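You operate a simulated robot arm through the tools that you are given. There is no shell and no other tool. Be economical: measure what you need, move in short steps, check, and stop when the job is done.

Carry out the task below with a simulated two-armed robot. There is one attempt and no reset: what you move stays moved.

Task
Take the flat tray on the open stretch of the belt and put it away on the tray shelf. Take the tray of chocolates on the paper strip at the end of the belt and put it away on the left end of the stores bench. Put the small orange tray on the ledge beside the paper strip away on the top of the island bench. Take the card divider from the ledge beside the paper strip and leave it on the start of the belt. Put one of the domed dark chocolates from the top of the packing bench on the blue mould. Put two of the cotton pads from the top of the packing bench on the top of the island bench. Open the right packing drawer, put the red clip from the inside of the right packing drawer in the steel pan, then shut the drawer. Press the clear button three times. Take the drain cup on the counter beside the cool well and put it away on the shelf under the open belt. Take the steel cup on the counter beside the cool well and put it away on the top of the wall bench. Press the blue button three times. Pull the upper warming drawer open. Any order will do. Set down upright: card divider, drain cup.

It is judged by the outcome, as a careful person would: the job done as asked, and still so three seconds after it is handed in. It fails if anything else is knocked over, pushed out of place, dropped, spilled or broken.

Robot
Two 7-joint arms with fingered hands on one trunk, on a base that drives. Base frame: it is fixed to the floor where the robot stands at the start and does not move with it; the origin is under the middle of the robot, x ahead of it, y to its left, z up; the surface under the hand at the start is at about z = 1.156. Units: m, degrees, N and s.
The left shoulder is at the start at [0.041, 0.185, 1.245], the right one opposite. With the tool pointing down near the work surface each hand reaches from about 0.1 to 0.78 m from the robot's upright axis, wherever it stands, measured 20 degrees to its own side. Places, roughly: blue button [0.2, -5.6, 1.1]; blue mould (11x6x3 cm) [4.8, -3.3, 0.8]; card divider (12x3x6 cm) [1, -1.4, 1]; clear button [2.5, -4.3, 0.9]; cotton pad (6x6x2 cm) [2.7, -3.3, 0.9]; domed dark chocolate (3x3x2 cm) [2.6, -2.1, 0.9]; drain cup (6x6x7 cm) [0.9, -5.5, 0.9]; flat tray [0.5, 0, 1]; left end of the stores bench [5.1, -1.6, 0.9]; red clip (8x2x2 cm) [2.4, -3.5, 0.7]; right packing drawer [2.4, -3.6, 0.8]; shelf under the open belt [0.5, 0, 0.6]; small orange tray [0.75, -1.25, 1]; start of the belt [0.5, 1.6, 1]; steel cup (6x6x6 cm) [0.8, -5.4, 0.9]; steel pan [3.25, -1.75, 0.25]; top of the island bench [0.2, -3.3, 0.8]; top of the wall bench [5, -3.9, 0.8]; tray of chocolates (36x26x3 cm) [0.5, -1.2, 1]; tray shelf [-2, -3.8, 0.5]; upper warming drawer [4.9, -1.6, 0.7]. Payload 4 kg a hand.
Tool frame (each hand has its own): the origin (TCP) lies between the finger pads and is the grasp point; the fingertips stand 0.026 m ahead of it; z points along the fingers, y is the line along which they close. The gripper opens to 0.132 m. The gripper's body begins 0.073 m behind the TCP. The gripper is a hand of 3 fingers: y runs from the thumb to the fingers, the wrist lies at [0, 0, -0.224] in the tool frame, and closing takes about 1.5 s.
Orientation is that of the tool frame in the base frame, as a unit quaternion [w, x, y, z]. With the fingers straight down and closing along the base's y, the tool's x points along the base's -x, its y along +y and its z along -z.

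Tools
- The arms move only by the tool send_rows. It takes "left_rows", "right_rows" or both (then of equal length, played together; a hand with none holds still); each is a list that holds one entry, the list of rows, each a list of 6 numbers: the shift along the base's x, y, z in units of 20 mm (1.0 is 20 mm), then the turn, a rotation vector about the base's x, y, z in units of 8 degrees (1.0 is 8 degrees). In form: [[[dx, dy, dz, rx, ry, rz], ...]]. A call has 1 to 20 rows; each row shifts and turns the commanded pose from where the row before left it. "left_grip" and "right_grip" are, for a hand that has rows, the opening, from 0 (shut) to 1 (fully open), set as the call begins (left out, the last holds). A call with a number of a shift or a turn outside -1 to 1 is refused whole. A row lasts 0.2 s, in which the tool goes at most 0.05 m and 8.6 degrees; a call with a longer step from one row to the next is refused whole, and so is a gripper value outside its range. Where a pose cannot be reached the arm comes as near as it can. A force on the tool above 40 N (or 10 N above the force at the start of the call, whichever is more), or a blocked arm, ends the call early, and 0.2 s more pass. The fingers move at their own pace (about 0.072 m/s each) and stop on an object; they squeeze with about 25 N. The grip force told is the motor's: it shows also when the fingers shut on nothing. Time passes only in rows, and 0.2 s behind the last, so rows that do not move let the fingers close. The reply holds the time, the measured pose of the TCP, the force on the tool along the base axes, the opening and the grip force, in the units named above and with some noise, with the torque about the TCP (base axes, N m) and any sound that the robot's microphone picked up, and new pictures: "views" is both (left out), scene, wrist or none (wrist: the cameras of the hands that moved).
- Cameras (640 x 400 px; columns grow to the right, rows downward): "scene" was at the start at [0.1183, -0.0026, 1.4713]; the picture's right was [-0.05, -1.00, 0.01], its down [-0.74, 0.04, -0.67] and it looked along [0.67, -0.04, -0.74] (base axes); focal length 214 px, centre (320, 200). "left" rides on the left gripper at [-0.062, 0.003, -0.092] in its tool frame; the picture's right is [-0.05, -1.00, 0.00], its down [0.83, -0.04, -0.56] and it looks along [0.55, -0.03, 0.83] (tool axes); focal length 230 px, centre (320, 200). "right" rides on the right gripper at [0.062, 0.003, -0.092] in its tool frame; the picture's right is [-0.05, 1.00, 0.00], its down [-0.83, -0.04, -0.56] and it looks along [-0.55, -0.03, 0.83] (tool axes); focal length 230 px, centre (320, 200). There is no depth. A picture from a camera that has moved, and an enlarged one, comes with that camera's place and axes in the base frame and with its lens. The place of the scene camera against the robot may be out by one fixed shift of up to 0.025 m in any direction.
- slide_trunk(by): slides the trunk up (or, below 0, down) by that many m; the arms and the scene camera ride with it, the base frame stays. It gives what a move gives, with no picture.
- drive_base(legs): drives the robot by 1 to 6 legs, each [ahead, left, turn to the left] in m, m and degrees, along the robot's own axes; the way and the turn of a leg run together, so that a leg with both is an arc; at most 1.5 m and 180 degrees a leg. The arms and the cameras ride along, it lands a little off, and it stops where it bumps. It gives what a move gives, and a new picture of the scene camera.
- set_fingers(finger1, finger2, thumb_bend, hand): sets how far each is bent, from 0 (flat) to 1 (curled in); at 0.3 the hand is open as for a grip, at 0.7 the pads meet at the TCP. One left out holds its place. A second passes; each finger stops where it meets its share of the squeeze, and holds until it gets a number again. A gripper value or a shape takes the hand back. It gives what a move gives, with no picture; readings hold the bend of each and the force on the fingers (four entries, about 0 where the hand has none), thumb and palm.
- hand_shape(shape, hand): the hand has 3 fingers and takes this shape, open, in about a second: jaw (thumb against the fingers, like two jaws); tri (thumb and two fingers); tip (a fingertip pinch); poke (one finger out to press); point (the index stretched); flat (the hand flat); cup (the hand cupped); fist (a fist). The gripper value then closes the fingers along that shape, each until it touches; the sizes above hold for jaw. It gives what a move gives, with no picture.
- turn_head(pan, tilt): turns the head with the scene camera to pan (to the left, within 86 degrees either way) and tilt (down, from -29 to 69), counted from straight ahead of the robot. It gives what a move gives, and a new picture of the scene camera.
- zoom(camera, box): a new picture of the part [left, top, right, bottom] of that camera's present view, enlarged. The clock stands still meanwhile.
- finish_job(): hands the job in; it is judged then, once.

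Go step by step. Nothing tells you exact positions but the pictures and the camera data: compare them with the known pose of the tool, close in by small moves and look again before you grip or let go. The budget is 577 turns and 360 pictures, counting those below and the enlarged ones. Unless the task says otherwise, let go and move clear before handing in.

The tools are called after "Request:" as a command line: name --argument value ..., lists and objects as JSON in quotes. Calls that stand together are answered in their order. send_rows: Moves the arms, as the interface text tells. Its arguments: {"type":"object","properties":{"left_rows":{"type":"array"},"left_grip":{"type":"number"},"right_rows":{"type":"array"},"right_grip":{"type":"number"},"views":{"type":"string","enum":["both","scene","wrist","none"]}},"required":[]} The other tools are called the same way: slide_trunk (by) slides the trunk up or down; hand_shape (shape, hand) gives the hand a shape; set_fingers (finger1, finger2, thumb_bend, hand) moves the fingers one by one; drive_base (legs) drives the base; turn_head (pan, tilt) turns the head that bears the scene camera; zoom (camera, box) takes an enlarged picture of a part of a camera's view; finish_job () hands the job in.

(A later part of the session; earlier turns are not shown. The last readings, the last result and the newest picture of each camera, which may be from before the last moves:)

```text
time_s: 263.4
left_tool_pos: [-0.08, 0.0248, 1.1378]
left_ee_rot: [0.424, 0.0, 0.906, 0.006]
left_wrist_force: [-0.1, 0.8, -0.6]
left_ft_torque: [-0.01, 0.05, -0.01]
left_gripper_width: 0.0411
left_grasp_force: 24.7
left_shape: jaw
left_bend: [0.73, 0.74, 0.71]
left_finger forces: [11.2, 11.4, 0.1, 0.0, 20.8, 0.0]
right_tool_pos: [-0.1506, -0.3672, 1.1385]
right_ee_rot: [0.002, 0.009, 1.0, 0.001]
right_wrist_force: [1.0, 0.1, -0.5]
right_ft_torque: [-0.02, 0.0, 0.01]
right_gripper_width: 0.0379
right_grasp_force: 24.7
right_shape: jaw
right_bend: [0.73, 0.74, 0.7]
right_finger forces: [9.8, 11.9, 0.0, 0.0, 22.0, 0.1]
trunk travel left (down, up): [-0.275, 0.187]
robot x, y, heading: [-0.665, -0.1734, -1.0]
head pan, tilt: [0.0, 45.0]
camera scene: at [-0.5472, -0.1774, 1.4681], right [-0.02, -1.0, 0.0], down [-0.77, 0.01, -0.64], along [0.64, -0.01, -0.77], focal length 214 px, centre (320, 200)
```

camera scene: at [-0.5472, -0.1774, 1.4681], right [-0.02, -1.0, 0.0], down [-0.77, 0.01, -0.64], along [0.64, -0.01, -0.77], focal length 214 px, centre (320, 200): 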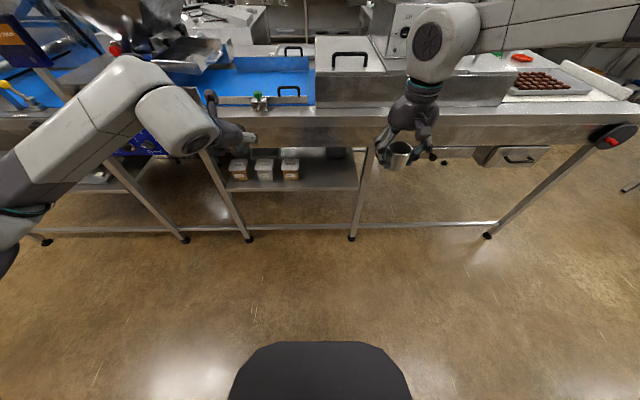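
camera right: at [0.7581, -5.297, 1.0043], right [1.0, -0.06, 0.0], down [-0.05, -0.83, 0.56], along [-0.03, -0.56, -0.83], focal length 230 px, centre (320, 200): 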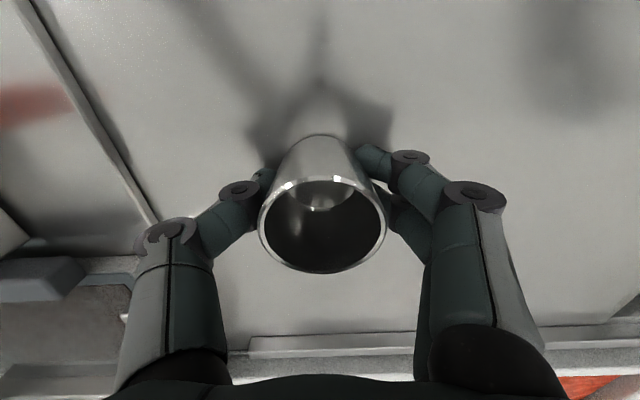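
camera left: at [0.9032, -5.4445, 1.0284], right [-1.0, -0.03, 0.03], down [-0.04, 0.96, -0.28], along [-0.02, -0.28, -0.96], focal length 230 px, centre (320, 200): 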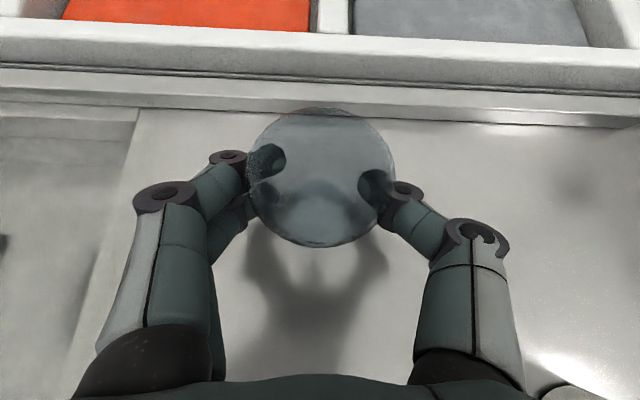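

The shelf under the belt has free space right of the three tubs, around (0.33, -0.24, 0.6). I'll line up the left hand, lower the trunk, and look.

Request:
drive_base --legs '[[0.1, -0.25, 1]]'

Request:
slide_trunk --by -0.25

Request:
turn_head --pan 10 --tilt 20

```text
time_s: 265.3
left_tool_pos: [0.014, -0.2149, 1.1383]
left_ee_rot: [0.424, -0.006, 0.906, 0.007]
left_wrist_force: [-0.7, -0.2, -0.4]
left_ft_torque: [0.03, -0.02, -0.02]
left_gripper_width: 0.041
left_grasp_force: 25.4
left_shape: jaw
left_bend: [0.73, 0.74, 0.71]
left_finger forces: [11.1, 11.5, 0.0, 0.1, 20.9, 0.1]
right_tool_pos: [-0.0513, -0.6072, 1.139]
right_ee_rot: [0.002, 0.0, 1.0, 0.001]
right_wrist_force: [0.2, -0.4, -0.9]
right_ft_torque: [-0.01, 0.03, 0.0]
right_gripper_width: 0.0378
right_grasp_force: 25.1
right_shape: jaw
right_bend: [0.73, 0.74, 0.7]
right_finger forces: [9.7, 11.9, 0.0, 0.1, 22.0, 0.0]
trunk travel left (down, up): [-0.275, 0.187]
robot x, y, heading: [-0.5665, -0.4272, -0.1]
head pan, tilt: [0.0, 45.0]
camera scene: at [-0.4509, -0.4237, 1.4681], right [0.0, -1.0, 0.0], down [-0.77, 0.0, -0.64], along [0.64, 0.0, -0.77], focal length 214 px, centre (320, 200)
```

scene: 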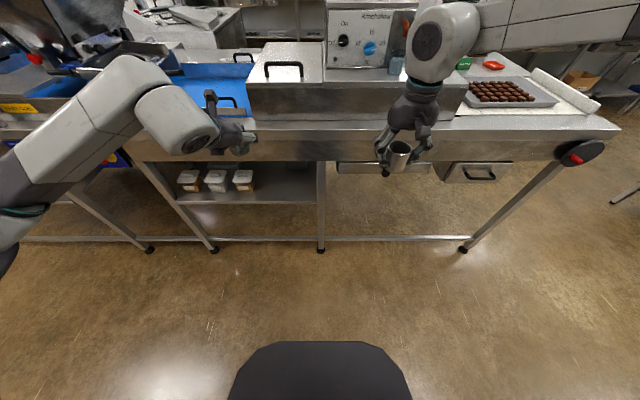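

```text
time_s: 267.9
left_tool_pos: [0.0134, -0.2156, 0.8899]
left_ee_rot: [0.424, -0.007, 0.905, 0.009]
left_wrist_force: [-0.7, -0.6, -0.4]
left_ft_torque: [-0.03, 0.01, 0.03]
left_gripper_width: 0.041
left_grasp_force: 25.1
left_shape: jaw
left_bend: [0.73, 0.74, 0.71]
left_finger forces: [11.2, 11.3, 0.0, 0.0, 20.8, 0.0]
right_tool_pos: [-0.0523, -0.6077, 0.8895]
right_ee_rot: [0.002, 0.0, 1.0, 0.001]
right_wrist_force: [-1.2, 0.0, -0.9]
right_ft_torque: [0.0, -0.02, 0.03]
right_gripper_width: 0.0376
right_grasp_force: 24.6
right_shape: jaw
right_bend: [0.73, 0.74, 0.7]
right_finger forces: [9.8, 11.8, 0.0, 0.1, 22.1, 0.0]
trunk travel left (down, up): [-0.025, 0.437]
robot x, y, heading: [-0.5684, -0.4218, -0.3]
head pan, tilt: [0.0, 45.0]
```

```text
time_s: 268.8
left_tool_pos: [0.0135, -0.2154, 0.8878]
left_ee_rot: [0.424, -0.007, 0.906, 0.009]
left_wrist_force: [0.6, 0.2, -0.5]
left_ft_torque: [-0.01, 0.02, -0.03]
left_gripper_width: 0.0407
left_grasp_force: 25.0
left_shape: jaw
left_bend: [0.73, 0.74, 0.71]
left_finger forces: [11.2, 11.3, 0.1, 0.1, 20.8, 0.0]
right_tool_pos: [-0.0509, -0.6066, 0.8878]
right_ee_rot: [0.002, 0.001, 1.0, 0.001]
right_wrist_force: [0.3, -0.3, -0.3]
right_ft_torque: [-0.01, 0.01, 0.01]
right_gripper_width: 0.0379
right_grasp_force: 24.8
right_shape: jaw
right_bend: [0.73, 0.74, 0.7]
right_finger forces: [9.9, 12.0, 0.0, 0.0, 22.0, 0.0]
trunk travel left (down, up): [-0.025, 0.437]
robot x, y, heading: [-0.5687, -0.4291, -0.1]
head pan, tilt: [10.0, 20.0]
camera scene: at [-0.229, -0.4087, 1.1489], right [0.15, -0.99, -0.08], down [-0.74, -0.06, -0.68], along [0.66, 0.16, -0.73], focal length 214 px, centre (320, 200)
```

scene: 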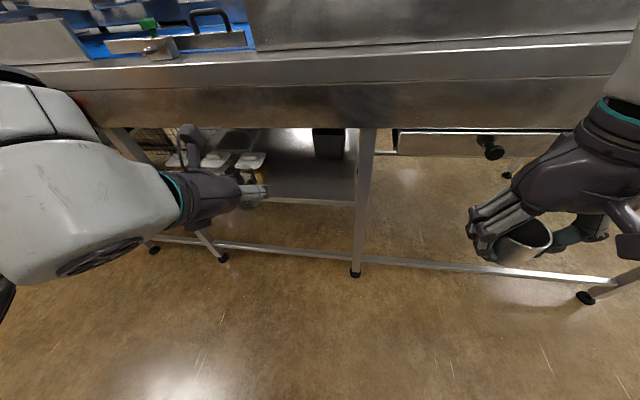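

Request:
turn_head --pan 10 --tilt 3

Request:
send_rows --left_rows '[[[0.5, -0.1, -0.75, 0, 0, 0], [0.5, -0.1, -0.75, 0, 0, 0], [0.5, -0.1, -0.75, 0, 0, 0], [0.5, -0.1, -0.75, 0, 0, 0], [0.5, -0.1, -0.75, 0, 0, 0], [0.5, -0.1, -0.75, 0, 0, 0], [0.5, -0.1, -0.75, 0, 0, 0], [0.5, -0.1, -0.75, 0, 0, 0], [0.5, -0.1, -0.75, 0, 0, 0], [0.5, -0.1, -0.75, 0, 0, 0], [0.5, -0.1, -0.75, 0, 0, 0], [0.5, -0.1, -0.75, 0, 0, 0]]]'

```text
time_s: 269.6
left_tool_pos: [0.0134, -0.2155, 0.888]
left_ee_rot: [0.423, -0.008, 0.906, 0.009]
left_wrist_force: [-0.6, 0.2, 0.4]
left_ft_torque: [-0.01, 0.03, 0.03]
left_gripper_width: 0.0407
left_grasp_force: 25.0
left_shape: jaw
left_bend: [0.73, 0.74, 0.71]
left_finger forces: [11.2, 11.4, 0.0, 0.1, 20.8, 0.0]
right_tool_pos: [-0.0518, -0.608, 0.8879]
right_ee_rot: [0.002, 0.0, 1.0, 0.001]
right_wrist_force: [-0.3, -0.1, 0.2]
right_ft_torque: [0.0, 0.01, -0.07]
right_gripper_width: 0.0376
right_grasp_force: 24.6
right_shape: jaw
right_bend: [0.73, 0.74, 0.7]
right_finger forces: [9.9, 11.9, 0.0, 0.0, 22.0, 0.1]
trunk travel left (down, up): [-0.025, 0.437]
robot x, y, heading: [-0.5658, -0.4268, -0.4]
head pan, tilt: [10.0, 3.0]
camera scene: at [-0.2178, -0.409, 1.1741], right [0.15, -0.98, -0.08], down [-0.51, -0.01, -0.86], along [0.85, 0.17, -0.5], focal length 214 px, centre (320, 200)
```

scene: 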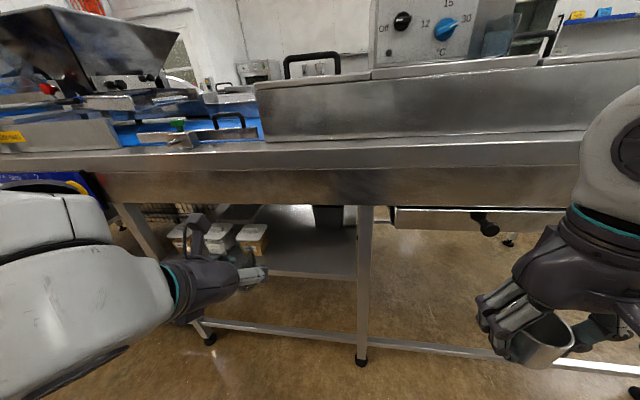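

```text
time_s: 272.1
left_tool_pos: [0.1337, -0.2413, 0.7079]
left_ee_rot: [0.423, -0.007, 0.906, 0.008]
left_wrist_force: [0.3, 0.3, -0.2]
left_ft_torque: [0.0, 0.0, -0.01]
left_gripper_width: 0.0409
left_grasp_force: 25.1
left_shape: jaw
left_bend: [0.73, 0.74, 0.71]
left_finger forces: [11.3, 11.2, 0.1, 0.0, 20.9, 0.0]
right_tool_pos: [-0.0514, -0.6078, 0.8878]
right_ee_rot: [0.001, 0.0, 1.0, 0.001]
right_wrist_force: [-0.3, 0.2, -0.5]
right_ft_torque: [-0.01, -0.02, 0.02]
right_gripper_width: 0.038
right_grasp_force: 25.4
right_shape: jaw
right_bend: [0.73, 0.74, 0.7]
right_finger forces: [9.9, 11.9, 0.0, 0.0, 22.1, 0.0]
trunk travel left (down, up): [-0.025, 0.437]
robot x, y, heading: [-0.571, -0.4277, -0.1]
head pan, tilt: [10.0, 3.0]
camera scene: at [-0.2175, -0.409, 1.1741], right [0.15, -0.98, -0.08], down [-0.51, -0.01, -0.86], along [0.85, 0.17, -0.5], focal length 214 px, centre (320, 200)
camera left: at [0.1024, -0.2375, 0.8145], right [0.05, -1.0, 0.03], down [-0.96, -0.06, -0.28], along [0.28, -0.01, -0.96], focal length 230 px, centre (320, 200)
```

scene: 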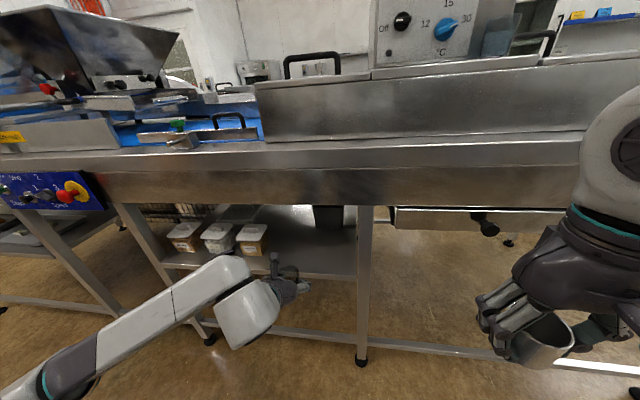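
left: 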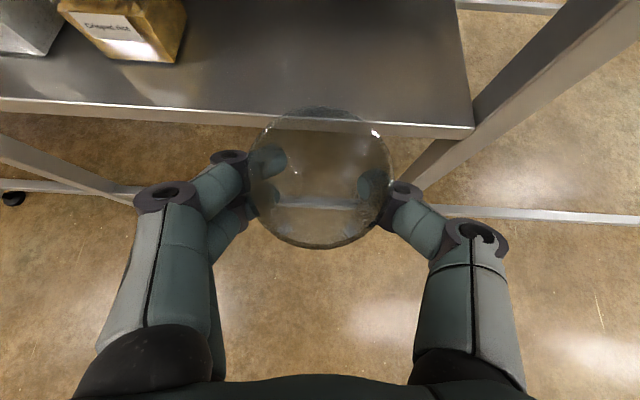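

Request:
send_rows --left_rows '[[[0.95, 0, 0, 0, 0, 0], [0.95, 0, 0, 0, 0, 0], [0.95, 0, 0, 0, 0, 0], [0.95, 0, 0, 0, 0, 0], [0.95, 0, 0, 0, 0, 0], [0.95, 0, 0, 0, 0, 0], [0.95, 0, 0, 0, 0, 0], [0.95, 0, 0, 0, 0, 0], [0.95, 0, 0, 0, 0, 0], [0.95, 0, 0, 0, 0, 0], [0.95, 0, 0, 0, 0, 0]]]'

Request:
zoom --camera "scene" --box '[150, 170, 390, 320]'

```text
time_s: 274.6
left_tool_pos: [0.3437, -0.2395, 0.7081]
left_ee_rot: [0.423, -0.007, 0.906, 0.009]
left_wrist_force: [-0.1, 0.2, -0.5]
left_ft_torque: [0.01, 0.02, -0.04]
left_gripper_width: 0.0404
left_grasp_force: 25.2
left_shape: jaw
left_bend: [0.73, 0.74, 0.71]
left_finger forces: [11.3, 11.3, 0.0, 0.1, 20.8, 0.0]
right_tool_pos: [-0.0504, -0.6078, 0.8873]
right_ee_rot: [0.001, 0.0, 1.0, 0.001]
right_wrist_force: [-0.2, 0.1, -1.9]
right_ft_torque: [0.02, -0.04, 0.05]
right_gripper_width: 0.0376
right_grasp_force: 24.7
right_shape: jaw
right_bend: [0.73, 0.74, 0.7]
right_finger forces: [10.0, 11.9, 0.1, 0.0, 22.0, 0.1]
trunk travel left (down, up): [-0.025, 0.437]
robot x, y, heading: [-0.5672, -0.4234, -0.0]
head pan, tilt: [10.0, 3.0]
camera scene: at [-0.2175, -0.4092, 1.1741], right [0.15, -0.98, -0.08], down [-0.51, -0.01, -0.86], along [0.85, 0.17, -0.5], focal length 214 px, centre (320, 200)
camera left: at [0.3122, -0.2365, 0.8138], right [0.05, -1.0, 0.03], down [-0.96, -0.06, -0.28], along [0.28, -0.01, -0.96], focal length 230 px, centre (320, 200)
```

scene: 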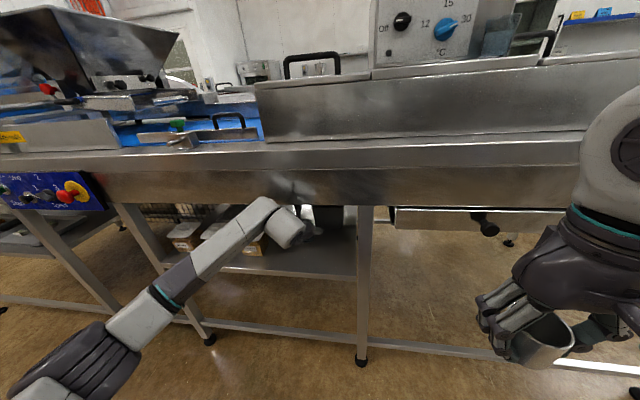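
left: 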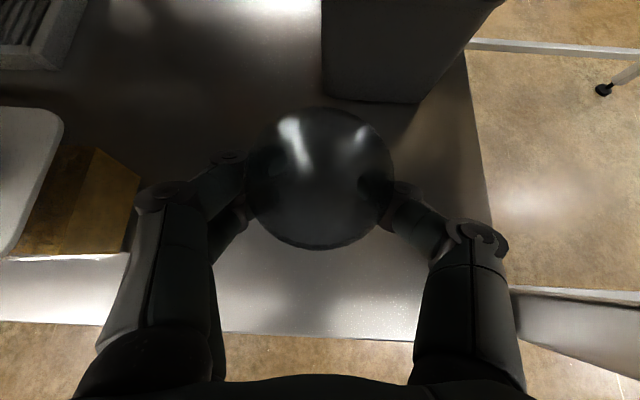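

```text
2.67 times, centred on (270, 245) of scene
camera zoom: at [-0.2175, -0.4092, 1.1741], right [0.15, -0.98, -0.08], down [-0.51, -0.01, -0.86], along [0.85, 0.17, -0.5], focal length 572 px, centre (453, 80)
```

zoom: 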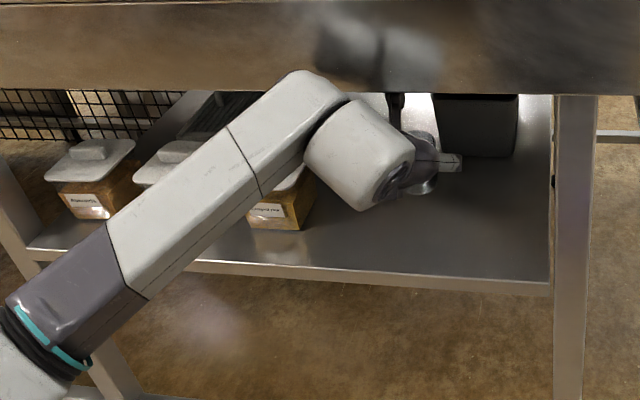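

Request:
send_rows --left_rows '[[[0, 0, -0.4, 0, 0, 0], [0, 0, -0.4, 0, 0, 0], [0, 0, -0.3, 0, 0, 0], [0, 0, -0.3, 0, 0, 0], [0, 0, -0.3, 0, 0, 0], [0, 0, -0.2, 0, 0, 0], [0, 0, -0.2, 0, 0, 0]]]' --views "wrist"

Request:
zoom --camera "scene" --box '[230, 190, 358, 270]'

```text
time_s: 276.1
left_tool_pos: [0.3427, -0.2389, 0.6648]
left_ee_rot: [0.424, -0.007, 0.906, 0.008]
left_wrist_force: [0.0, 0.5, 0.7]
left_ft_torque: [-0.01, 0.03, -0.01]
left_gripper_width: 0.0409
left_grasp_force: 25.0
left_shape: jaw
left_bend: [0.73, 0.74, 0.71]
left_finger forces: [11.3, 11.3, 0.1, 0.0, 20.8, 0.1]
right_tool_pos: [-0.0515, -0.6074, 0.8865]
right_ee_rot: [0.001, 0.0, 1.0, 0.001]
right_wrist_force: [0.4, -0.8, -0.8]
right_ft_torque: [-0.02, 0.01, -0.04]
right_gripper_width: 0.0379
right_grasp_force: 24.9
right_shape: jaw
right_bend: [0.73, 0.74, 0.7]
right_finger forces: [10.0, 11.9, 0.0, 0.1, 22.0, 0.1]
trunk travel left (down, up): [-0.025, 0.437]
robot x, y, heading: [-0.5664, -0.4258, -0.0]
head pan, tilt: [10.0, 3.0]
camera left: at [0.3114, -0.2367, 0.7721], right [0.05, -1.0, 0.03], down [-0.96, -0.06, -0.28], along [0.28, -0.01, -0.96], focal length 230 px, centre (320, 200)
```

left: 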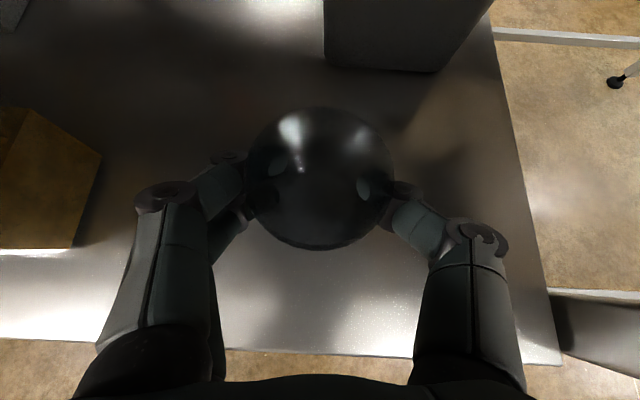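

```text
5.00 times, centred on (294, 230) of scene
camera zoom: at [-0.2176, -0.409, 1.1742], right [0.15, -0.98, -0.08], down [-0.51, -0.01, -0.86], along [0.85, 0.17, -0.5], focal length 1072 px, centre (450, 50)
```

zoom: 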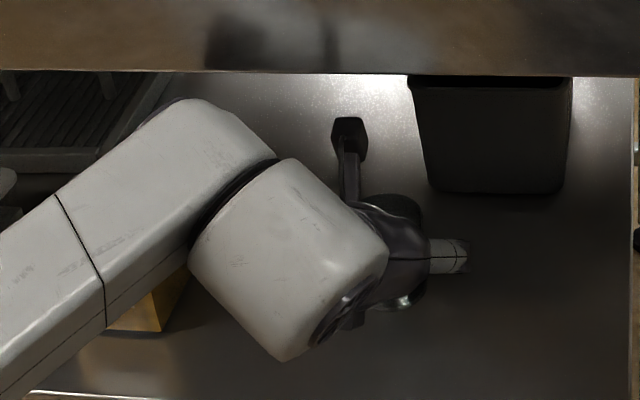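

Request:
send_rows --left_rows '[[[0, 0, -0.2, 0, 0, 0], [0, 0, -0.2, 0, 0, 0], [0, 0, -0.2, 0, 0, 0], [0, 0, -0.2, 0, 0, 0], [0, 0, -0.2, 0, 0, 0]]]' --views "none"

```text
time_s: 277.4
left_tool_pos: [0.3423, -0.2395, 0.6454]
left_ee_rot: [0.424, -0.007, 0.906, 0.009]
left_wrist_force: [0.7, 0.0, -0.8]
left_ft_torque: [-0.01, -0.02, 0.0]
left_gripper_width: 0.0405
left_grasp_force: 25.1
left_shape: jaw
left_bend: [0.73, 0.74, 0.71]
left_finger forces: [11.2, 11.4, 0.0, 0.0, 20.9, 0.0]
right_tool_pos: [-0.0508, -0.608, 0.8878]
right_ee_rot: [0.002, 0.001, 1.0, 0.002]
right_wrist_force: [-0.3, 0.3, -0.2]
right_ft_torque: [0.01, -0.04, 0.03]
right_gripper_width: 0.0377
right_grasp_force: 24.8
right_shape: jaw
right_bend: [0.73, 0.74, 0.7]
right_finger forces: [9.9, 11.9, 0.0, 0.0, 22.1, 0.1]
trunk travel left (down, up): [-0.025, 0.437]
robot x, y, heading: [-0.5672, -0.4241, 0.1]
head pan, tilt: [10.0, 3.0]
```

Request:
send_rows --left_rows '[[[0, 0, -0.2, 0, 0, 0], [0, 0, -0.2, 0, 0, 0], [0, 0, -0.2, 0, 0, 0], [0, 0, -0.2, 0, 0, 0], [0, 0, -0.2, 0, 0, 0]]]' --views "wrist"

```text
time_s: 278.6
left_tool_pos: [0.3438, -0.2404, 0.6379]
left_ee_rot: [0.431, -0.007, 0.902, 0.007]
left_wrist_force: [6.5, 1.9, 33.2]
left_ft_torque: [0.17, -0.3, 0.0]
left_gripper_width: 0.0412
left_grasp_force: 24.9
left_shape: jaw
left_bend: [0.73, 0.74, 0.71]
left_finger forces: [14.6, 14.2, 0.0, 0.1, 23.9, 0.0]
right_tool_pos: [-0.0533, -0.6087, 0.8904]
right_ee_rot: [0.004, -0.001, 1.0, 0.001]
right_wrist_force: [0.2, 0.5, -1.3]
right_ft_torque: [-0.01, -0.02, 0.01]
right_gripper_width: 0.0374
right_grasp_force: 25.1
right_shape: jaw
right_bend: [0.73, 0.74, 0.7]
right_finger forces: [9.8, 11.9, 0.0, 0.1, 22.0, 0.1]
trunk travel left (down, up): [-0.025, 0.437]
robot x, y, heading: [-0.5669, -0.4266, -0.1]
head pan, tilt: [10.0, 3.0]
camera left: at [0.3107, -0.2375, 0.7444], right [0.05, -1.0, 0.03], down [-0.95, -0.06, -0.3], along [0.3, -0.02, -0.95], focal length 230 px, centre (320, 200)
```

left: 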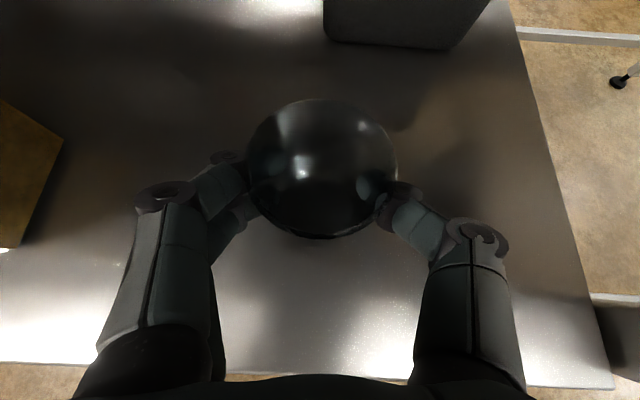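

Contact with the shelf. Ease up a touch and open.

Request:
send_rows --left_rows '[[[0, 0, 0.1, 0, 0, 0]]]' --views "none"

Request:
send_rows --left_rows '[[[0, 0, 0, 0, 0, 0], [0, 0, 0, 0, 0, 0], [0, 0, 0, 0, 0, 0]]]' --left_grip 0.65 --views "wrist"

```text
time_s: 278.9
left_tool_pos: [0.3439, -0.2407, 0.6373]
left_ee_rot: [0.428, -0.008, 0.904, 0.007]
left_wrist_force: [8.1, -0.4, 31.8]
left_ft_torque: [0.14, -0.36, -0.02]
left_gripper_width: 0.0411
left_grasp_force: 24.2
left_shape: jaw
left_bend: [0.73, 0.74, 0.71]
left_finger forces: [14.2, 13.3, 0.1, 0.2, 24.9, 0.0]
right_tool_pos: [-0.0539, -0.608, 0.8898]
right_ee_rot: [0.003, 0.0, 1.0, 0.001]
right_wrist_force: [-0.5, -0.8, -0.8]
right_ft_torque: [-0.02, 0.03, -0.01]
right_gripper_width: 0.0378
right_grasp_force: 25.4
right_shape: jaw
right_bend: [0.73, 0.74, 0.7]
right_finger forces: [9.9, 11.8, 0.0, 0.1, 22.0, 0.1]
trunk travel left (down, up): [-0.025, 0.437]
robot x, y, heading: [-0.5673, -0.4254, -0.1]
head pan, tilt: [10.0, 3.0]
```

```text
time_s: 279.8
left_tool_pos: [0.3428, -0.2402, 0.6283]
left_ee_rot: [0.423, -0.007, 0.906, 0.01]
left_wrist_force: [-0.8, -3.9, 13.5]
left_ft_torque: [0.42, -0.1, -0.02]
left_gripper_width: 0.0801
left_grasp_force: 0.1
left_shape: jaw
left_bend: [0.7, 0.74, 0.68]
left_finger forces: [0.0, 13.3, 0.0, 0.0, 0.1, 0.0]
right_tool_pos: [-0.0531, -0.6079, 0.8889]
right_ee_rot: [0.003, 0.001, 1.0, 0.001]
right_wrist_force: [0.0, -0.1, -0.5]
right_ft_torque: [0.0, -0.02, 0.03]
right_gripper_width: 0.0378
right_grasp_force: 24.7
right_shape: jaw
right_bend: [0.73, 0.74, 0.7]
right_finger forces: [9.8, 11.9, 0.1, 0.0, 22.0, 0.1]
trunk travel left (down, up): [-0.025, 0.437]
robot x, y, heading: [-0.5683, -0.4245, -0.2]
head pan, tilt: [10.0, 3.0]
camera left: at [0.3103, -0.2373, 0.7354], right [0.05, -1.0, 0.03], down [-0.96, -0.06, -0.28], along [0.28, -0.01, -0.96], focal length 230 px, centre (320, 200)
```

left: 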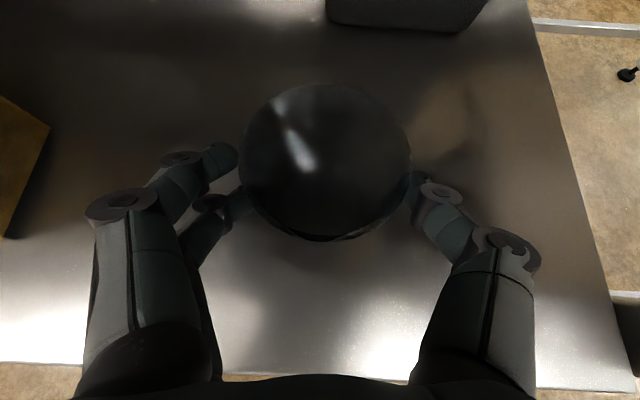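

Request:
send_rows --left_rows '[[[0, 0, 0.3, 0, 0, 0], [-0.3, 0, 0.2, 0, 0, 0], [-0.8, 0, 0.3, 0, 0, 0], [-0.9, 0, 0.4, 0, 0, 0], [-0.9, 0, 0.4, 0, 0, 0], [-0.9, 0, 0.4, 0, 0, 0], [-0.9, 0, 0.2, 0, 0, 0], [-0.9, 0, 0, 0, 0, 0], [-0.9, 0, 0, 0, 0, 0], [-0.9, 0, 0, 0, 0, 0], [-0.9, 0, 0, 0, 0, 0], [-0.9, 0, 0, 0, 0, 0]]]' --left_grip 0.85

Request:
zoom --camera "scene" --box '[230, 190, 390, 290]'

```text
time_s: 282.4
left_tool_pos: [0.1583, -0.2397, 0.6715]
left_ee_rot: [0.423, -0.008, 0.906, 0.009]
left_wrist_force: [0.4, 0.1, 0.4]
left_ft_torque: [0.01, -0.01, 0.01]
left_gripper_width: 0.1121
left_grasp_force: 0.0
left_shape: jaw
left_bend: [0.54, 0.54, 0.5]
left_finger forces: [0.0, 0.1, 0.0, 0.1, 0.0, 0.0]
right_tool_pos: [-0.0513, -0.6069, 0.8888]
right_ee_rot: [0.002, 0.0, 1.0, 0.001]
right_wrist_force: [0.2, 0.0, -0.2]
right_ft_torque: [-0.05, 0.0, 0.0]
right_gripper_width: 0.0372
right_grasp_force: 24.6
right_shape: jaw
right_bend: [0.73, 0.74, 0.7]
right_finger forces: [10.0, 11.9, 0.0, 0.0, 21.9, 0.0]
trunk travel left (down, up): [-0.025, 0.437]
robot x, y, heading: [-0.5683, -0.4241, -0.1]
head pan, tilt: [10.0, 3.0]
camera scene: at [-0.2181, -0.409, 1.1744], right [0.15, -0.99, -0.08], down [-0.51, -0.01, -0.86], along [0.85, 0.17, -0.5], focal length 214 px, centre (320, 200)
camera left: at [0.1273, -0.2381, 0.7782], right [0.05, -1.0, 0.03], down [-0.96, -0.06, -0.28], along [0.28, -0.01, -0.96], focal length 230 px, centre (320, 200)
```

scene: 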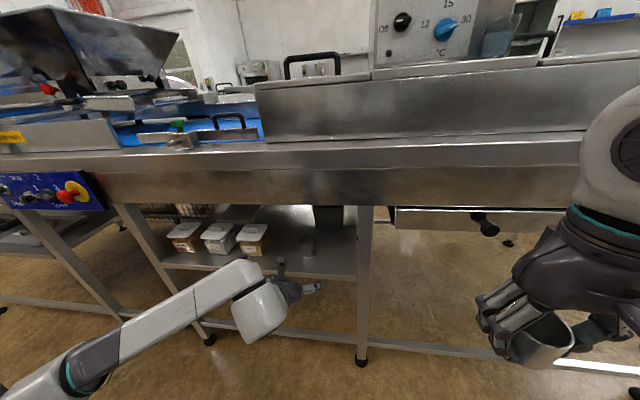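
left: 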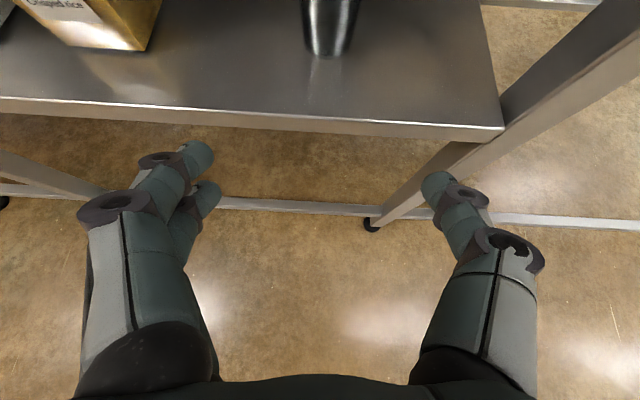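

```text
4.00 times, centred on (310, 240) of scene
camera zoom: at [-0.2181, -0.409, 1.1744], right [0.15, -0.99, -0.08], down [-0.51, -0.01, -0.86], along [0.85, 0.17, -0.5], focal length 858 px, centre (360, 40)
```

zoom: 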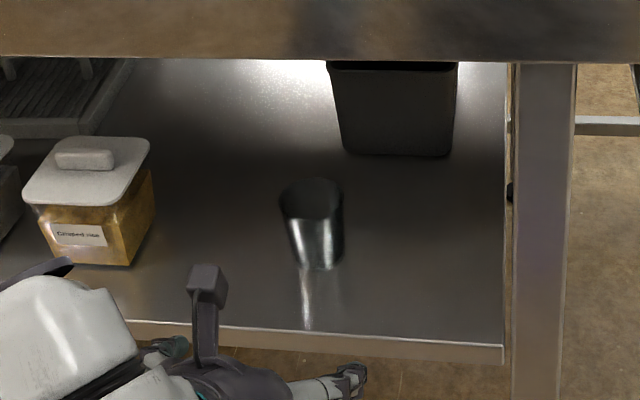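

The drain cup stands upright on the shelf. Back off, raise, and bring the left hand to vertical.

Request:
drive_base --legs '[[-0.3, 0, 0]]'

Request:
slide_trunk --by 0.25

Request:
send_rows --left_rows '[[[-0.5, 0, 1, 0, 0.9, 0], [-0.5, 0, 1, 0, 0.9, 0], [-0.5, 0, 1, 0, 0.9, 0], [-0.5, 0, 1, 0, 0.9, 0], [-0.5, 0, 1, 0, 0.9, 0], [-0.5, 0, 1, 0, 0.9, 0], [-0.5, 0, 1, 0, 0.85, 0], [-0.5, 0, 1, 0, 0, 0], [-0.5, 0, 1, 0, 0, 0], [-0.5, 0, 1, 0, 0, 0], [-0.5, 0, 1, 0, 0, 0], [-0.5, 0, 1, 0, 0, 0], [-0.5, 0, 1, 0, 0, 0], [-0.5, 0, 1, 0, 0, 0], [-0.5, 0, 1, 0, 0, 0], [0, 0, 1, 0, 0, 0], [0, 0, 1, 0, 0, 0]]]' --views "none"

Request:
turn_head --pan -60 --tilt 30

```text
time_s: 284.4
left_tool_pos: [-0.1448, -0.2423, 0.6714]
left_ee_rot: [0.423, -0.006, 0.906, 0.008]
left_wrist_force: [-0.2, 0.0, 1.1]
left_ft_torque: [-0.01, 0.04, 0.01]
left_gripper_width: 0.112
left_grasp_force: 0.0
left_shape: jaw
left_bend: [0.54, 0.54, 0.5]
left_finger forces: [0.1, 0.0, 0.0, 0.0, 0.0, 0.1]
right_tool_pos: [-0.3565, -0.6074, 0.8882]
right_ee_rot: [0.001, 0.001, 1.0, 0.0]
right_wrist_force: [0.6, 0.3, -0.1]
right_ft_torque: [0.01, 0.04, 0.0]
right_gripper_width: 0.0375
right_grasp_force: 24.9
right_shape: jaw
right_bend: [0.73, 0.74, 0.7]
right_finger forces: [10.1, 11.9, 0.0, 0.0, 22.1, 0.0]
trunk travel left (down, up): [-0.025, 0.437]
robot x, y, heading: [-0.869, -0.4247, 0.0]
head pan, tilt: [10.0, 3.0]
camera scene: at [-0.5224, -0.409, 1.1744], right [0.15, -0.99, -0.08], down [-0.51, -0.01, -0.86], along [0.85, 0.17, -0.5], focal length 214 px, centre (320, 200)
```

scene: 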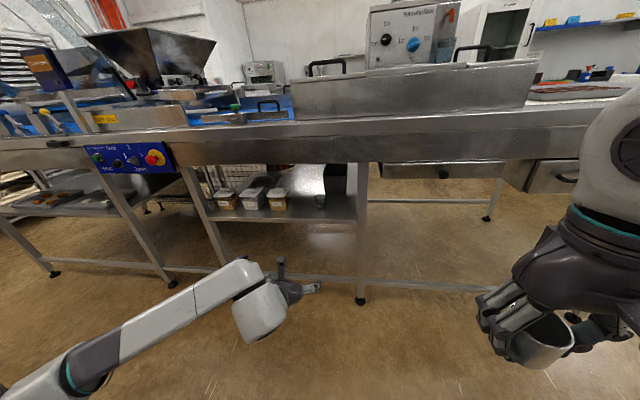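

```text
time_s: 287.0
left_tool_pos: [-0.1443, -0.2422, 0.9199]
left_ee_rot: [0.423, -0.005, 0.906, 0.007]
left_wrist_force: [-0.6, -0.5, -0.3]
left_ft_torque: [0.01, 0.01, 0.0]
left_gripper_width: 0.1123
left_grasp_force: 0.0
left_shape: jaw
left_bend: [0.54, 0.54, 0.5]
left_finger forces: [0.0, 0.0, 0.0, 0.0, 0.1, 0.0]
right_tool_pos: [-0.3552, -0.6087, 1.1376]
right_ee_rot: [0.0, 0.002, 1.0, 0.001]
right_wrist_force: [-0.3, 0.3, 0.1]
right_ft_torque: [0.0, -0.01, 0.01]
right_gripper_width: 0.0374
right_grasp_force: 24.7
right_shape: jaw
right_bend: [0.73, 0.74, 0.7]
right_finger forces: [10.1, 12.0, 0.1, 0.1, 22.0, 0.0]
trunk travel left (down, up): [-0.275, 0.187]
robot x, y, heading: [-0.8736, -0.4288, -0.2]
head pan, tilt: [10.0, 3.0]
```

```text
time_s: 290.6
left_tool_pos: [-0.2951, -0.2414, 1.2611]
left_ee_rot: [0.0, -0.002, 1.0, 0.011]
left_wrist_force: [-0.4, -0.5, 0.7]
left_ft_torque: [-0.03, 0.0, 0.01]
left_gripper_width: 0.1121
left_grasp_force: 0.1
left_shape: jaw
left_bend: [0.54, 0.54, 0.5]
left_finger forces: [0.1, 0.0, 0.1, 0.0, 0.0, 0.1]
right_tool_pos: [-0.3563, -0.6085, 1.1383]
right_ee_rot: [0.002, 0.002, 1.0, 0.002]
right_wrist_force: [-0.3, -0.6, -0.6]
right_ft_torque: [0.04, 0.0, 0.0]
right_gripper_width: 0.0378
right_grasp_force: 25.2
right_shape: jaw
right_bend: [0.73, 0.74, 0.7]
right_finger forces: [10.1, 12.0, 0.0, 0.1, 22.0, 0.0]
trunk travel left (down, up): [-0.275, 0.187]
robot x, y, heading: [-0.8723, -0.4216, -0.3]
head pan, tilt: [10.0, 3.0]
```

```text
time_s: 292.0
left_tool_pos: [-0.2952, -0.2415, 1.2605]
left_ee_rot: [0.001, -0.002, 1.0, 0.009]
left_wrist_force: [-0.2, 0.2, 0.0]
left_ft_torque: [-0.02, 0.0, 0.02]
left_gripper_width: 0.1119
left_grasp_force: 0.1
left_shape: jaw
left_bend: [0.54, 0.54, 0.5]
left_finger forces: [0.0, 0.0, 0.1, 0.0, 0.1, 0.0]
right_tool_pos: [-0.3548, -0.6085, 1.138]
right_ee_rot: [0.003, 0.001, 1.0, 0.001]
right_wrist_force: [0.2, 0.6, -0.7]
right_ft_torque: [0.01, 0.01, -0.02]
right_gripper_width: 0.0374
right_grasp_force: 24.8
right_shape: jaw
right_bend: [0.73, 0.74, 0.7]
right_finger forces: [10.1, 12.0, 0.0, 0.1, 22.2, 0.0]
trunk travel left (down, up): [-0.275, 0.187]
robot x, y, heading: [-0.8717, -0.4224, -0.3]
head pan, tilt: [-60.0, 30.0]
camera scene: at [-0.7885, -0.5021, 1.4939], right [-0.86, -0.5, 0.08], down [-0.33, 0.43, -0.84], along [0.38, -0.75, -0.54], focal length 214 px, centre (320, 200)
```

scene: 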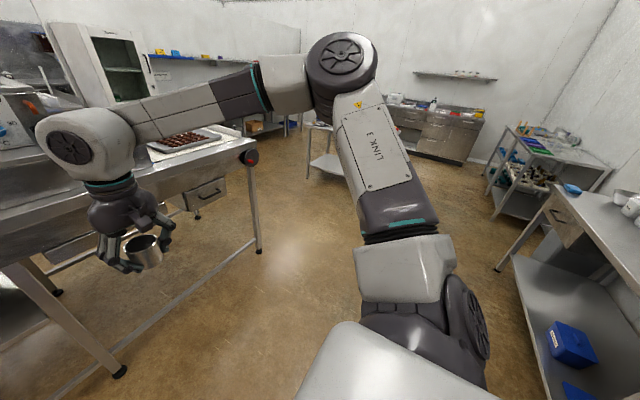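

Now to the ledge at the south end of the belt table for the card divider and orange tray.

Request:
drive_base --legs '[[0, -1.0, 0], [0, -0.9, 0], [0, 0, 90], [0, -1.45, 0]]'

Request:
turn_head --pan 0 --tilt 25

Request:
zoom --camera "scene" --box '[200, 150, 440, 300]'

```text
time_s: 312.1
left_tool_pos: [0.372, -1.7657, 1.2612]
left_ee_rot: [-0.006, -0.705, 0.709, 0.007]
left_wrist_force: [-0.6, 0.6, -0.4]
left_ft_torque: [0.02, 0.02, 0.01]
left_gripper_width: 0.1119
left_grasp_force: 0.1
left_shape: jaw
left_bend: [0.54, 0.54, 0.5]
left_finger forces: [0.0, 0.0, 0.0, 0.1, 0.0, 0.0]
right_tool_pos: [0.7392, -1.8305, 1.1379]
right_ee_rot: [0.0, -0.703, 0.712, 0.001]
right_wrist_force: [-1.5, -0.1, 0.1]
right_ft_torque: [0.0, -0.01, 0.01]
right_gripper_width: 0.0374
right_grasp_force: 24.6
right_shape: jaw
right_bend: [0.74, 0.74, 0.7]
right_finger forces: [9.7, 12.2, 0.0, 0.0, 21.9, 0.1]
trunk travel left (down, up): [-0.275, 0.187]
robot x, y, heading: [0.5505, -2.348, 89.2]
head pan, tilt: [-60.0, 30.0]
camera scene: at [0.6258, -2.2558, 1.4939], right [0.49, -0.87, 0.08], down [-0.44, -0.32, -0.84], along [0.76, 0.38, -0.54], focal length 214 px, centre (320, 200)
```

scene: 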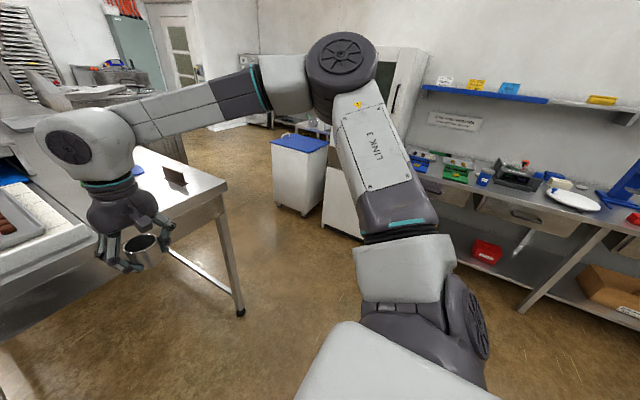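

```text
time_s: 313.4
left_tool_pos: [0.372, -1.767, 1.2607]
left_ee_rot: [-0.007, -0.705, 0.709, 0.008]
left_wrist_force: [-0.1, -0.4, 0.9]
left_ft_torque: [0.01, 0.0, 0.01]
left_gripper_width: 0.1119
left_grasp_force: 0.1
left_shape: jaw
left_bend: [0.54, 0.54, 0.5]
left_finger forces: [0.0, 0.0, 0.0, 0.1, 0.1, 0.0]
right_tool_pos: [0.7391, -1.8306, 1.1373]
right_ee_rot: [0.0, -0.703, 0.712, 0.002]
right_wrist_force: [-0.1, -0.2, -1.3]
right_ft_torque: [-0.01, 0.01, 0.0]
right_gripper_width: 0.0377
right_grasp_force: 24.9
right_shape: jaw
right_bend: [0.74, 0.74, 0.7]
right_finger forces: [9.9, 12.1, 0.0, 0.0, 21.9, 0.0]
trunk travel left (down, up): [-0.275, 0.187]
robot x, y, heading: [0.5516, -2.3418, 89.0]
head pan, tilt: [0.0, 25.0]
camera scene: at [0.5485, -2.2073, 1.4975], right [1.0, -0.01, 0.0], down [-0.01, -0.5, -0.86], along [0.01, 0.86, -0.5], focal length 214 px, centre (320, 200)
```

scene: 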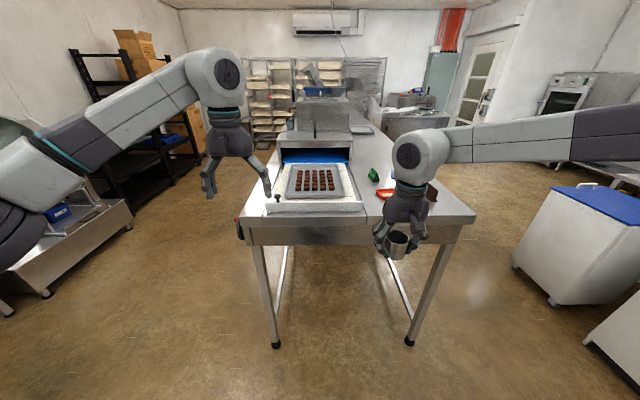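

```text
2.67 times, centred on (320, 225) of scene
camera zoom: at [0.5485, -2.2073, 1.4975], right [1.0, -0.01, 0.0], down [-0.01, -0.5, -0.86], along [0.01, 0.86, -0.5], focal length 572 px, centre (320, 133)
```

zoom: 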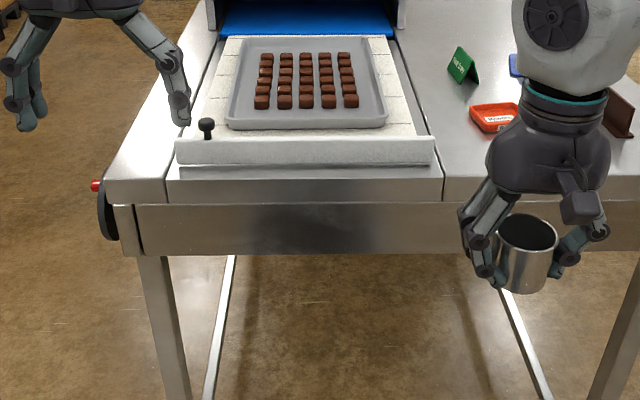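

Request:
drive_base --legs '[[0, -0.62, 1], [0.2, 0, 0]]'

Request:
turn_head --pan 10 --tilt 35

Request:
zoom --camera "scene" --box '[200, 150, 440, 300]'

```text
time_s: 318.0
left_tool_pos: [0.972, -1.5743, 1.2619]
left_ee_rot: [0.005, 0.711, -0.703, -0.008]
left_wrist_force: [-1.0, -0.8, 1.1]
left_ft_torque: [0.01, 0.01, -0.01]
left_gripper_width: 0.1119
left_grasp_force: 0.1
left_shape: jaw
left_bend: [0.54, 0.54, 0.5]
left_finger forces: [0.0, 0.1, 0.1, 0.1, 0.0, 0.0]
right_tool_pos: [1.3391, -1.6309, 1.1385]
right_ee_rot: [-0.002, 0.709, -0.705, -0.002]
right_wrist_force: [0.0, 0.3, -1.0]
right_ft_torque: [0.03, 0.04, 0.0]
right_gripper_width: 0.0375
right_grasp_force: 24.7
right_shape: jaw
right_bend: [0.74, 0.74, 0.7]
right_finger forces: [9.7, 12.1, 0.0, 0.1, 22.0, 0.0]
trunk travel left (down, up): [-0.275, 0.187]
robot x, y, heading: [1.1608, -2.1473, 90.1]
head pan, tilt: [0.0, 25.0]
camera scene: at [1.1554, -2.0119, 1.4979], right [1.0, 0.0, 0.0], down [0.0, -0.5, -0.86], along [0.0, 0.86, -0.5], focal length 214 px, centre (320, 200)
```

scene: 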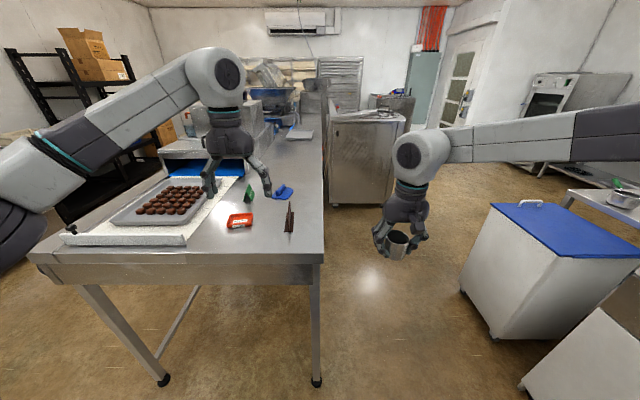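

```text
time_s: 318.7
left_tool_pos: [0.9727, -1.5723, 1.2601]
left_ee_rot: [0.006, 0.711, -0.703, -0.008]
left_wrist_force: [0.1, 0.9, 0.2]
left_ft_torque: [0.0, 0.0, -0.03]
left_gripper_width: 0.1122
left_grasp_force: 0.2
left_shape: jaw
left_bend: [0.54, 0.54, 0.5]
left_finger forces: [0.0, 0.0, 0.1, 0.0, 0.0, 0.0]
right_tool_pos: [1.3393, -1.6286, 1.1377]
right_ee_rot: [0.0, 0.709, -0.705, -0.001]
right_wrist_force: [0.3, 1.1, -0.3]
right_ft_torque: [0.01, -0.04, 0.0]
right_gripper_width: 0.0376
right_grasp_force: 25.1
right_shape: jaw
right_bend: [0.74, 0.74, 0.7]
right_finger forces: [9.7, 12.1, 0.0, 0.0, 22.1, 0.1]
trunk travel left (down, up): [-0.275, 0.187]
robot x, y, heading: [1.1615, -2.1475, 90.1]
head pan, tilt: [10.0, 35.0]
camera scene: at [1.1401, -2.0158, 1.4822], right [0.98, 0.18, -0.02], down [0.1, -0.64, -0.76], along [-0.14, 0.75, -0.64], focal length 214 px, centre (320, 200)
```

scene: 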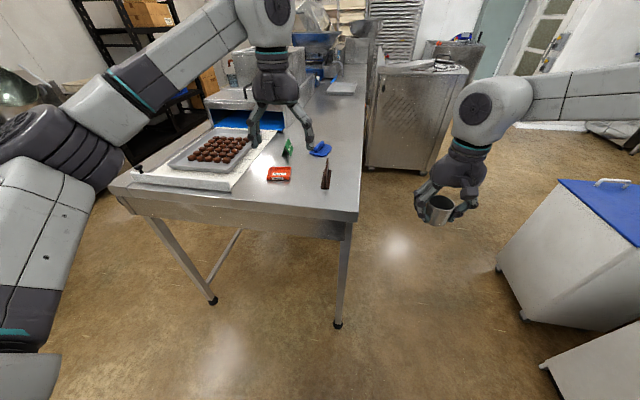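

```text
2.67 times, centred on (320, 225) of scene
camera zoom: at [1.1401, -2.0158, 1.4822], right [0.98, 0.18, -0.02], down [0.1, -0.64, -0.76], along [-0.14, 0.75, -0.64], focal length 572 px, centre (320, 133)
```

zoom: 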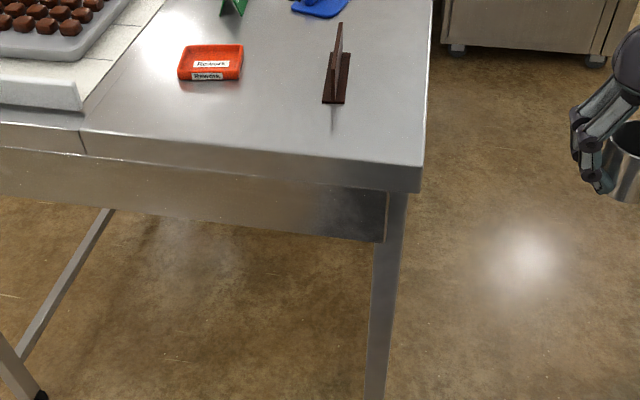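

The card divider stands at about (1.03, -1.28), its panel along y; the orange tray at (0.83, -1.28). I'll move closer and put the left hand over the divider.

Request:
drive_base --legs '[[0.22, 0, 0]]'

Request:
send_rows --left_rows '[[[0.75, 0.1, -0.75, 0, 0, 0], [0.75, 0.1, -0.75, 0, 0, 0], [0.75, 0.1, -0.75, 0, 0, 0], [0.75, 0.1, -0.75, 0, 0, 0]]]' --left_grip 0.5

```text
time_s: 320.4
left_tool_pos: [0.9744, -1.3513, 1.2609]
left_ee_rot: [0.005, 0.71, -0.704, -0.008]
left_wrist_force: [-0.2, 0.3, -0.1]
left_ft_torque: [-0.02, 0.01, 0.02]
left_gripper_width: 0.112
left_grasp_force: 0.1
left_shape: jaw
left_bend: [0.54, 0.54, 0.5]
left_finger forces: [0.1, 0.0, 0.0, 0.0, 0.1, 0.0]
right_tool_pos: [1.3405, -1.4116, 1.1384]
right_ee_rot: [-0.002, 0.708, -0.707, -0.003]
right_wrist_force: [-0.3, -0.5, 0.8]
right_ft_torque: [-0.01, 0.05, -0.03]
right_gripper_width: 0.0377
right_grasp_force: 24.8
right_shape: jaw
right_bend: [0.74, 0.74, 0.7]
right_finger forces: [9.6, 12.1, 0.0, 0.0, 22.1, 0.0]
trunk travel left (down, up): [-0.275, 0.187]
robot x, y, heading: [1.1611, -1.9241, 89.9]
head pan, tilt: [10.0, 35.0]
camera scene: at [1.1401, -1.7972, 1.4826], right [0.98, 0.17, -0.02], down [0.1, -0.64, -0.77], along [-0.14, 0.75, -0.64], focal length 214 px, centre (320, 200)
```

scene: 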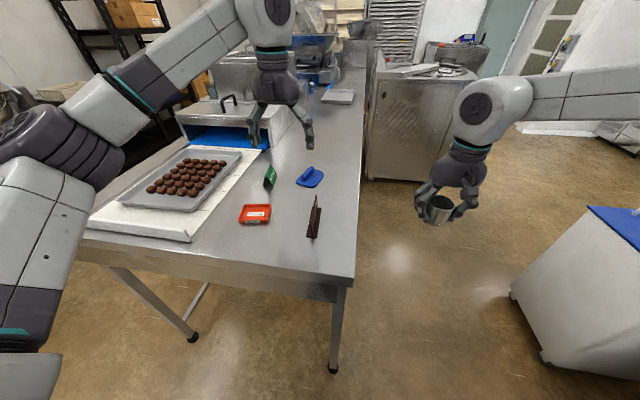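

```text
time_s: 321.4
left_tool_pos: [1.0345, -1.3433, 1.2017]
left_ee_rot: [0.007, 0.71, -0.704, -0.009]
left_wrist_force: [-0.4, 0.2, 0.3]
left_ft_torque: [-0.01, 0.01, -0.02]
left_gripper_width: 0.0667
left_grasp_force: 0.0
left_shape: jaw
left_bend: [0.73, 0.73, 0.7]
left_finger forces: [0.1, 0.0, 0.0, 0.0, 0.1, 0.1]
right_tool_pos: [1.3408, -1.4105, 1.1378]
right_ee_rot: [0.0, 0.707, -0.707, -0.001]
right_wrist_force: [-0.3, -0.1, -0.2]
right_ft_torque: [0.02, 0.01, 0.0]
right_gripper_width: 0.0376
right_grasp_force: 25.6
right_shape: jaw
right_bend: [0.74, 0.74, 0.7]
right_finger forces: [9.7, 12.1, 0.1, 0.1, 22.0, 0.0]
trunk travel left (down, up): [-0.275, 0.187]
robot x, y, heading: [1.1596, -1.927, 90.1]
head pan, tilt: [10.0, 35.0]
camera scene: at [1.1407, -1.7962, 1.4824], right [0.98, 0.17, -0.02], down [0.1, -0.64, -0.76], along [-0.14, 0.75, -0.64], focal length 214 px, centre (320, 200)
camera left: at [1.0322, -1.2806, 1.2955], right [1.0, 0.06, -0.02], down [0.06, -0.83, 0.55], along [0.02, -0.55, -0.83], focal length 230 px, centre (320, 200)
```

scene: 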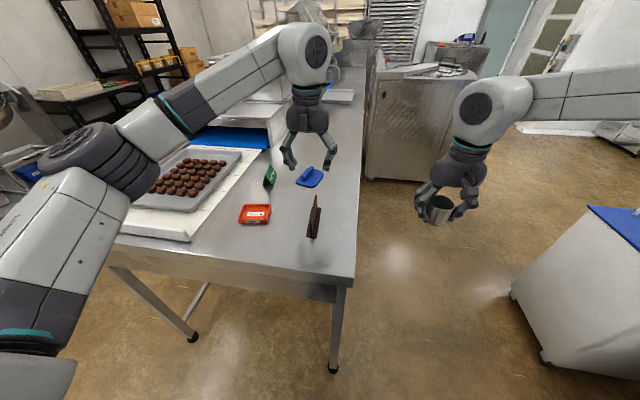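
left: 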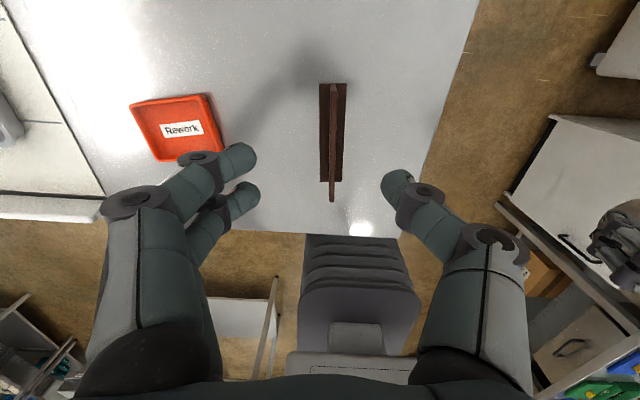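

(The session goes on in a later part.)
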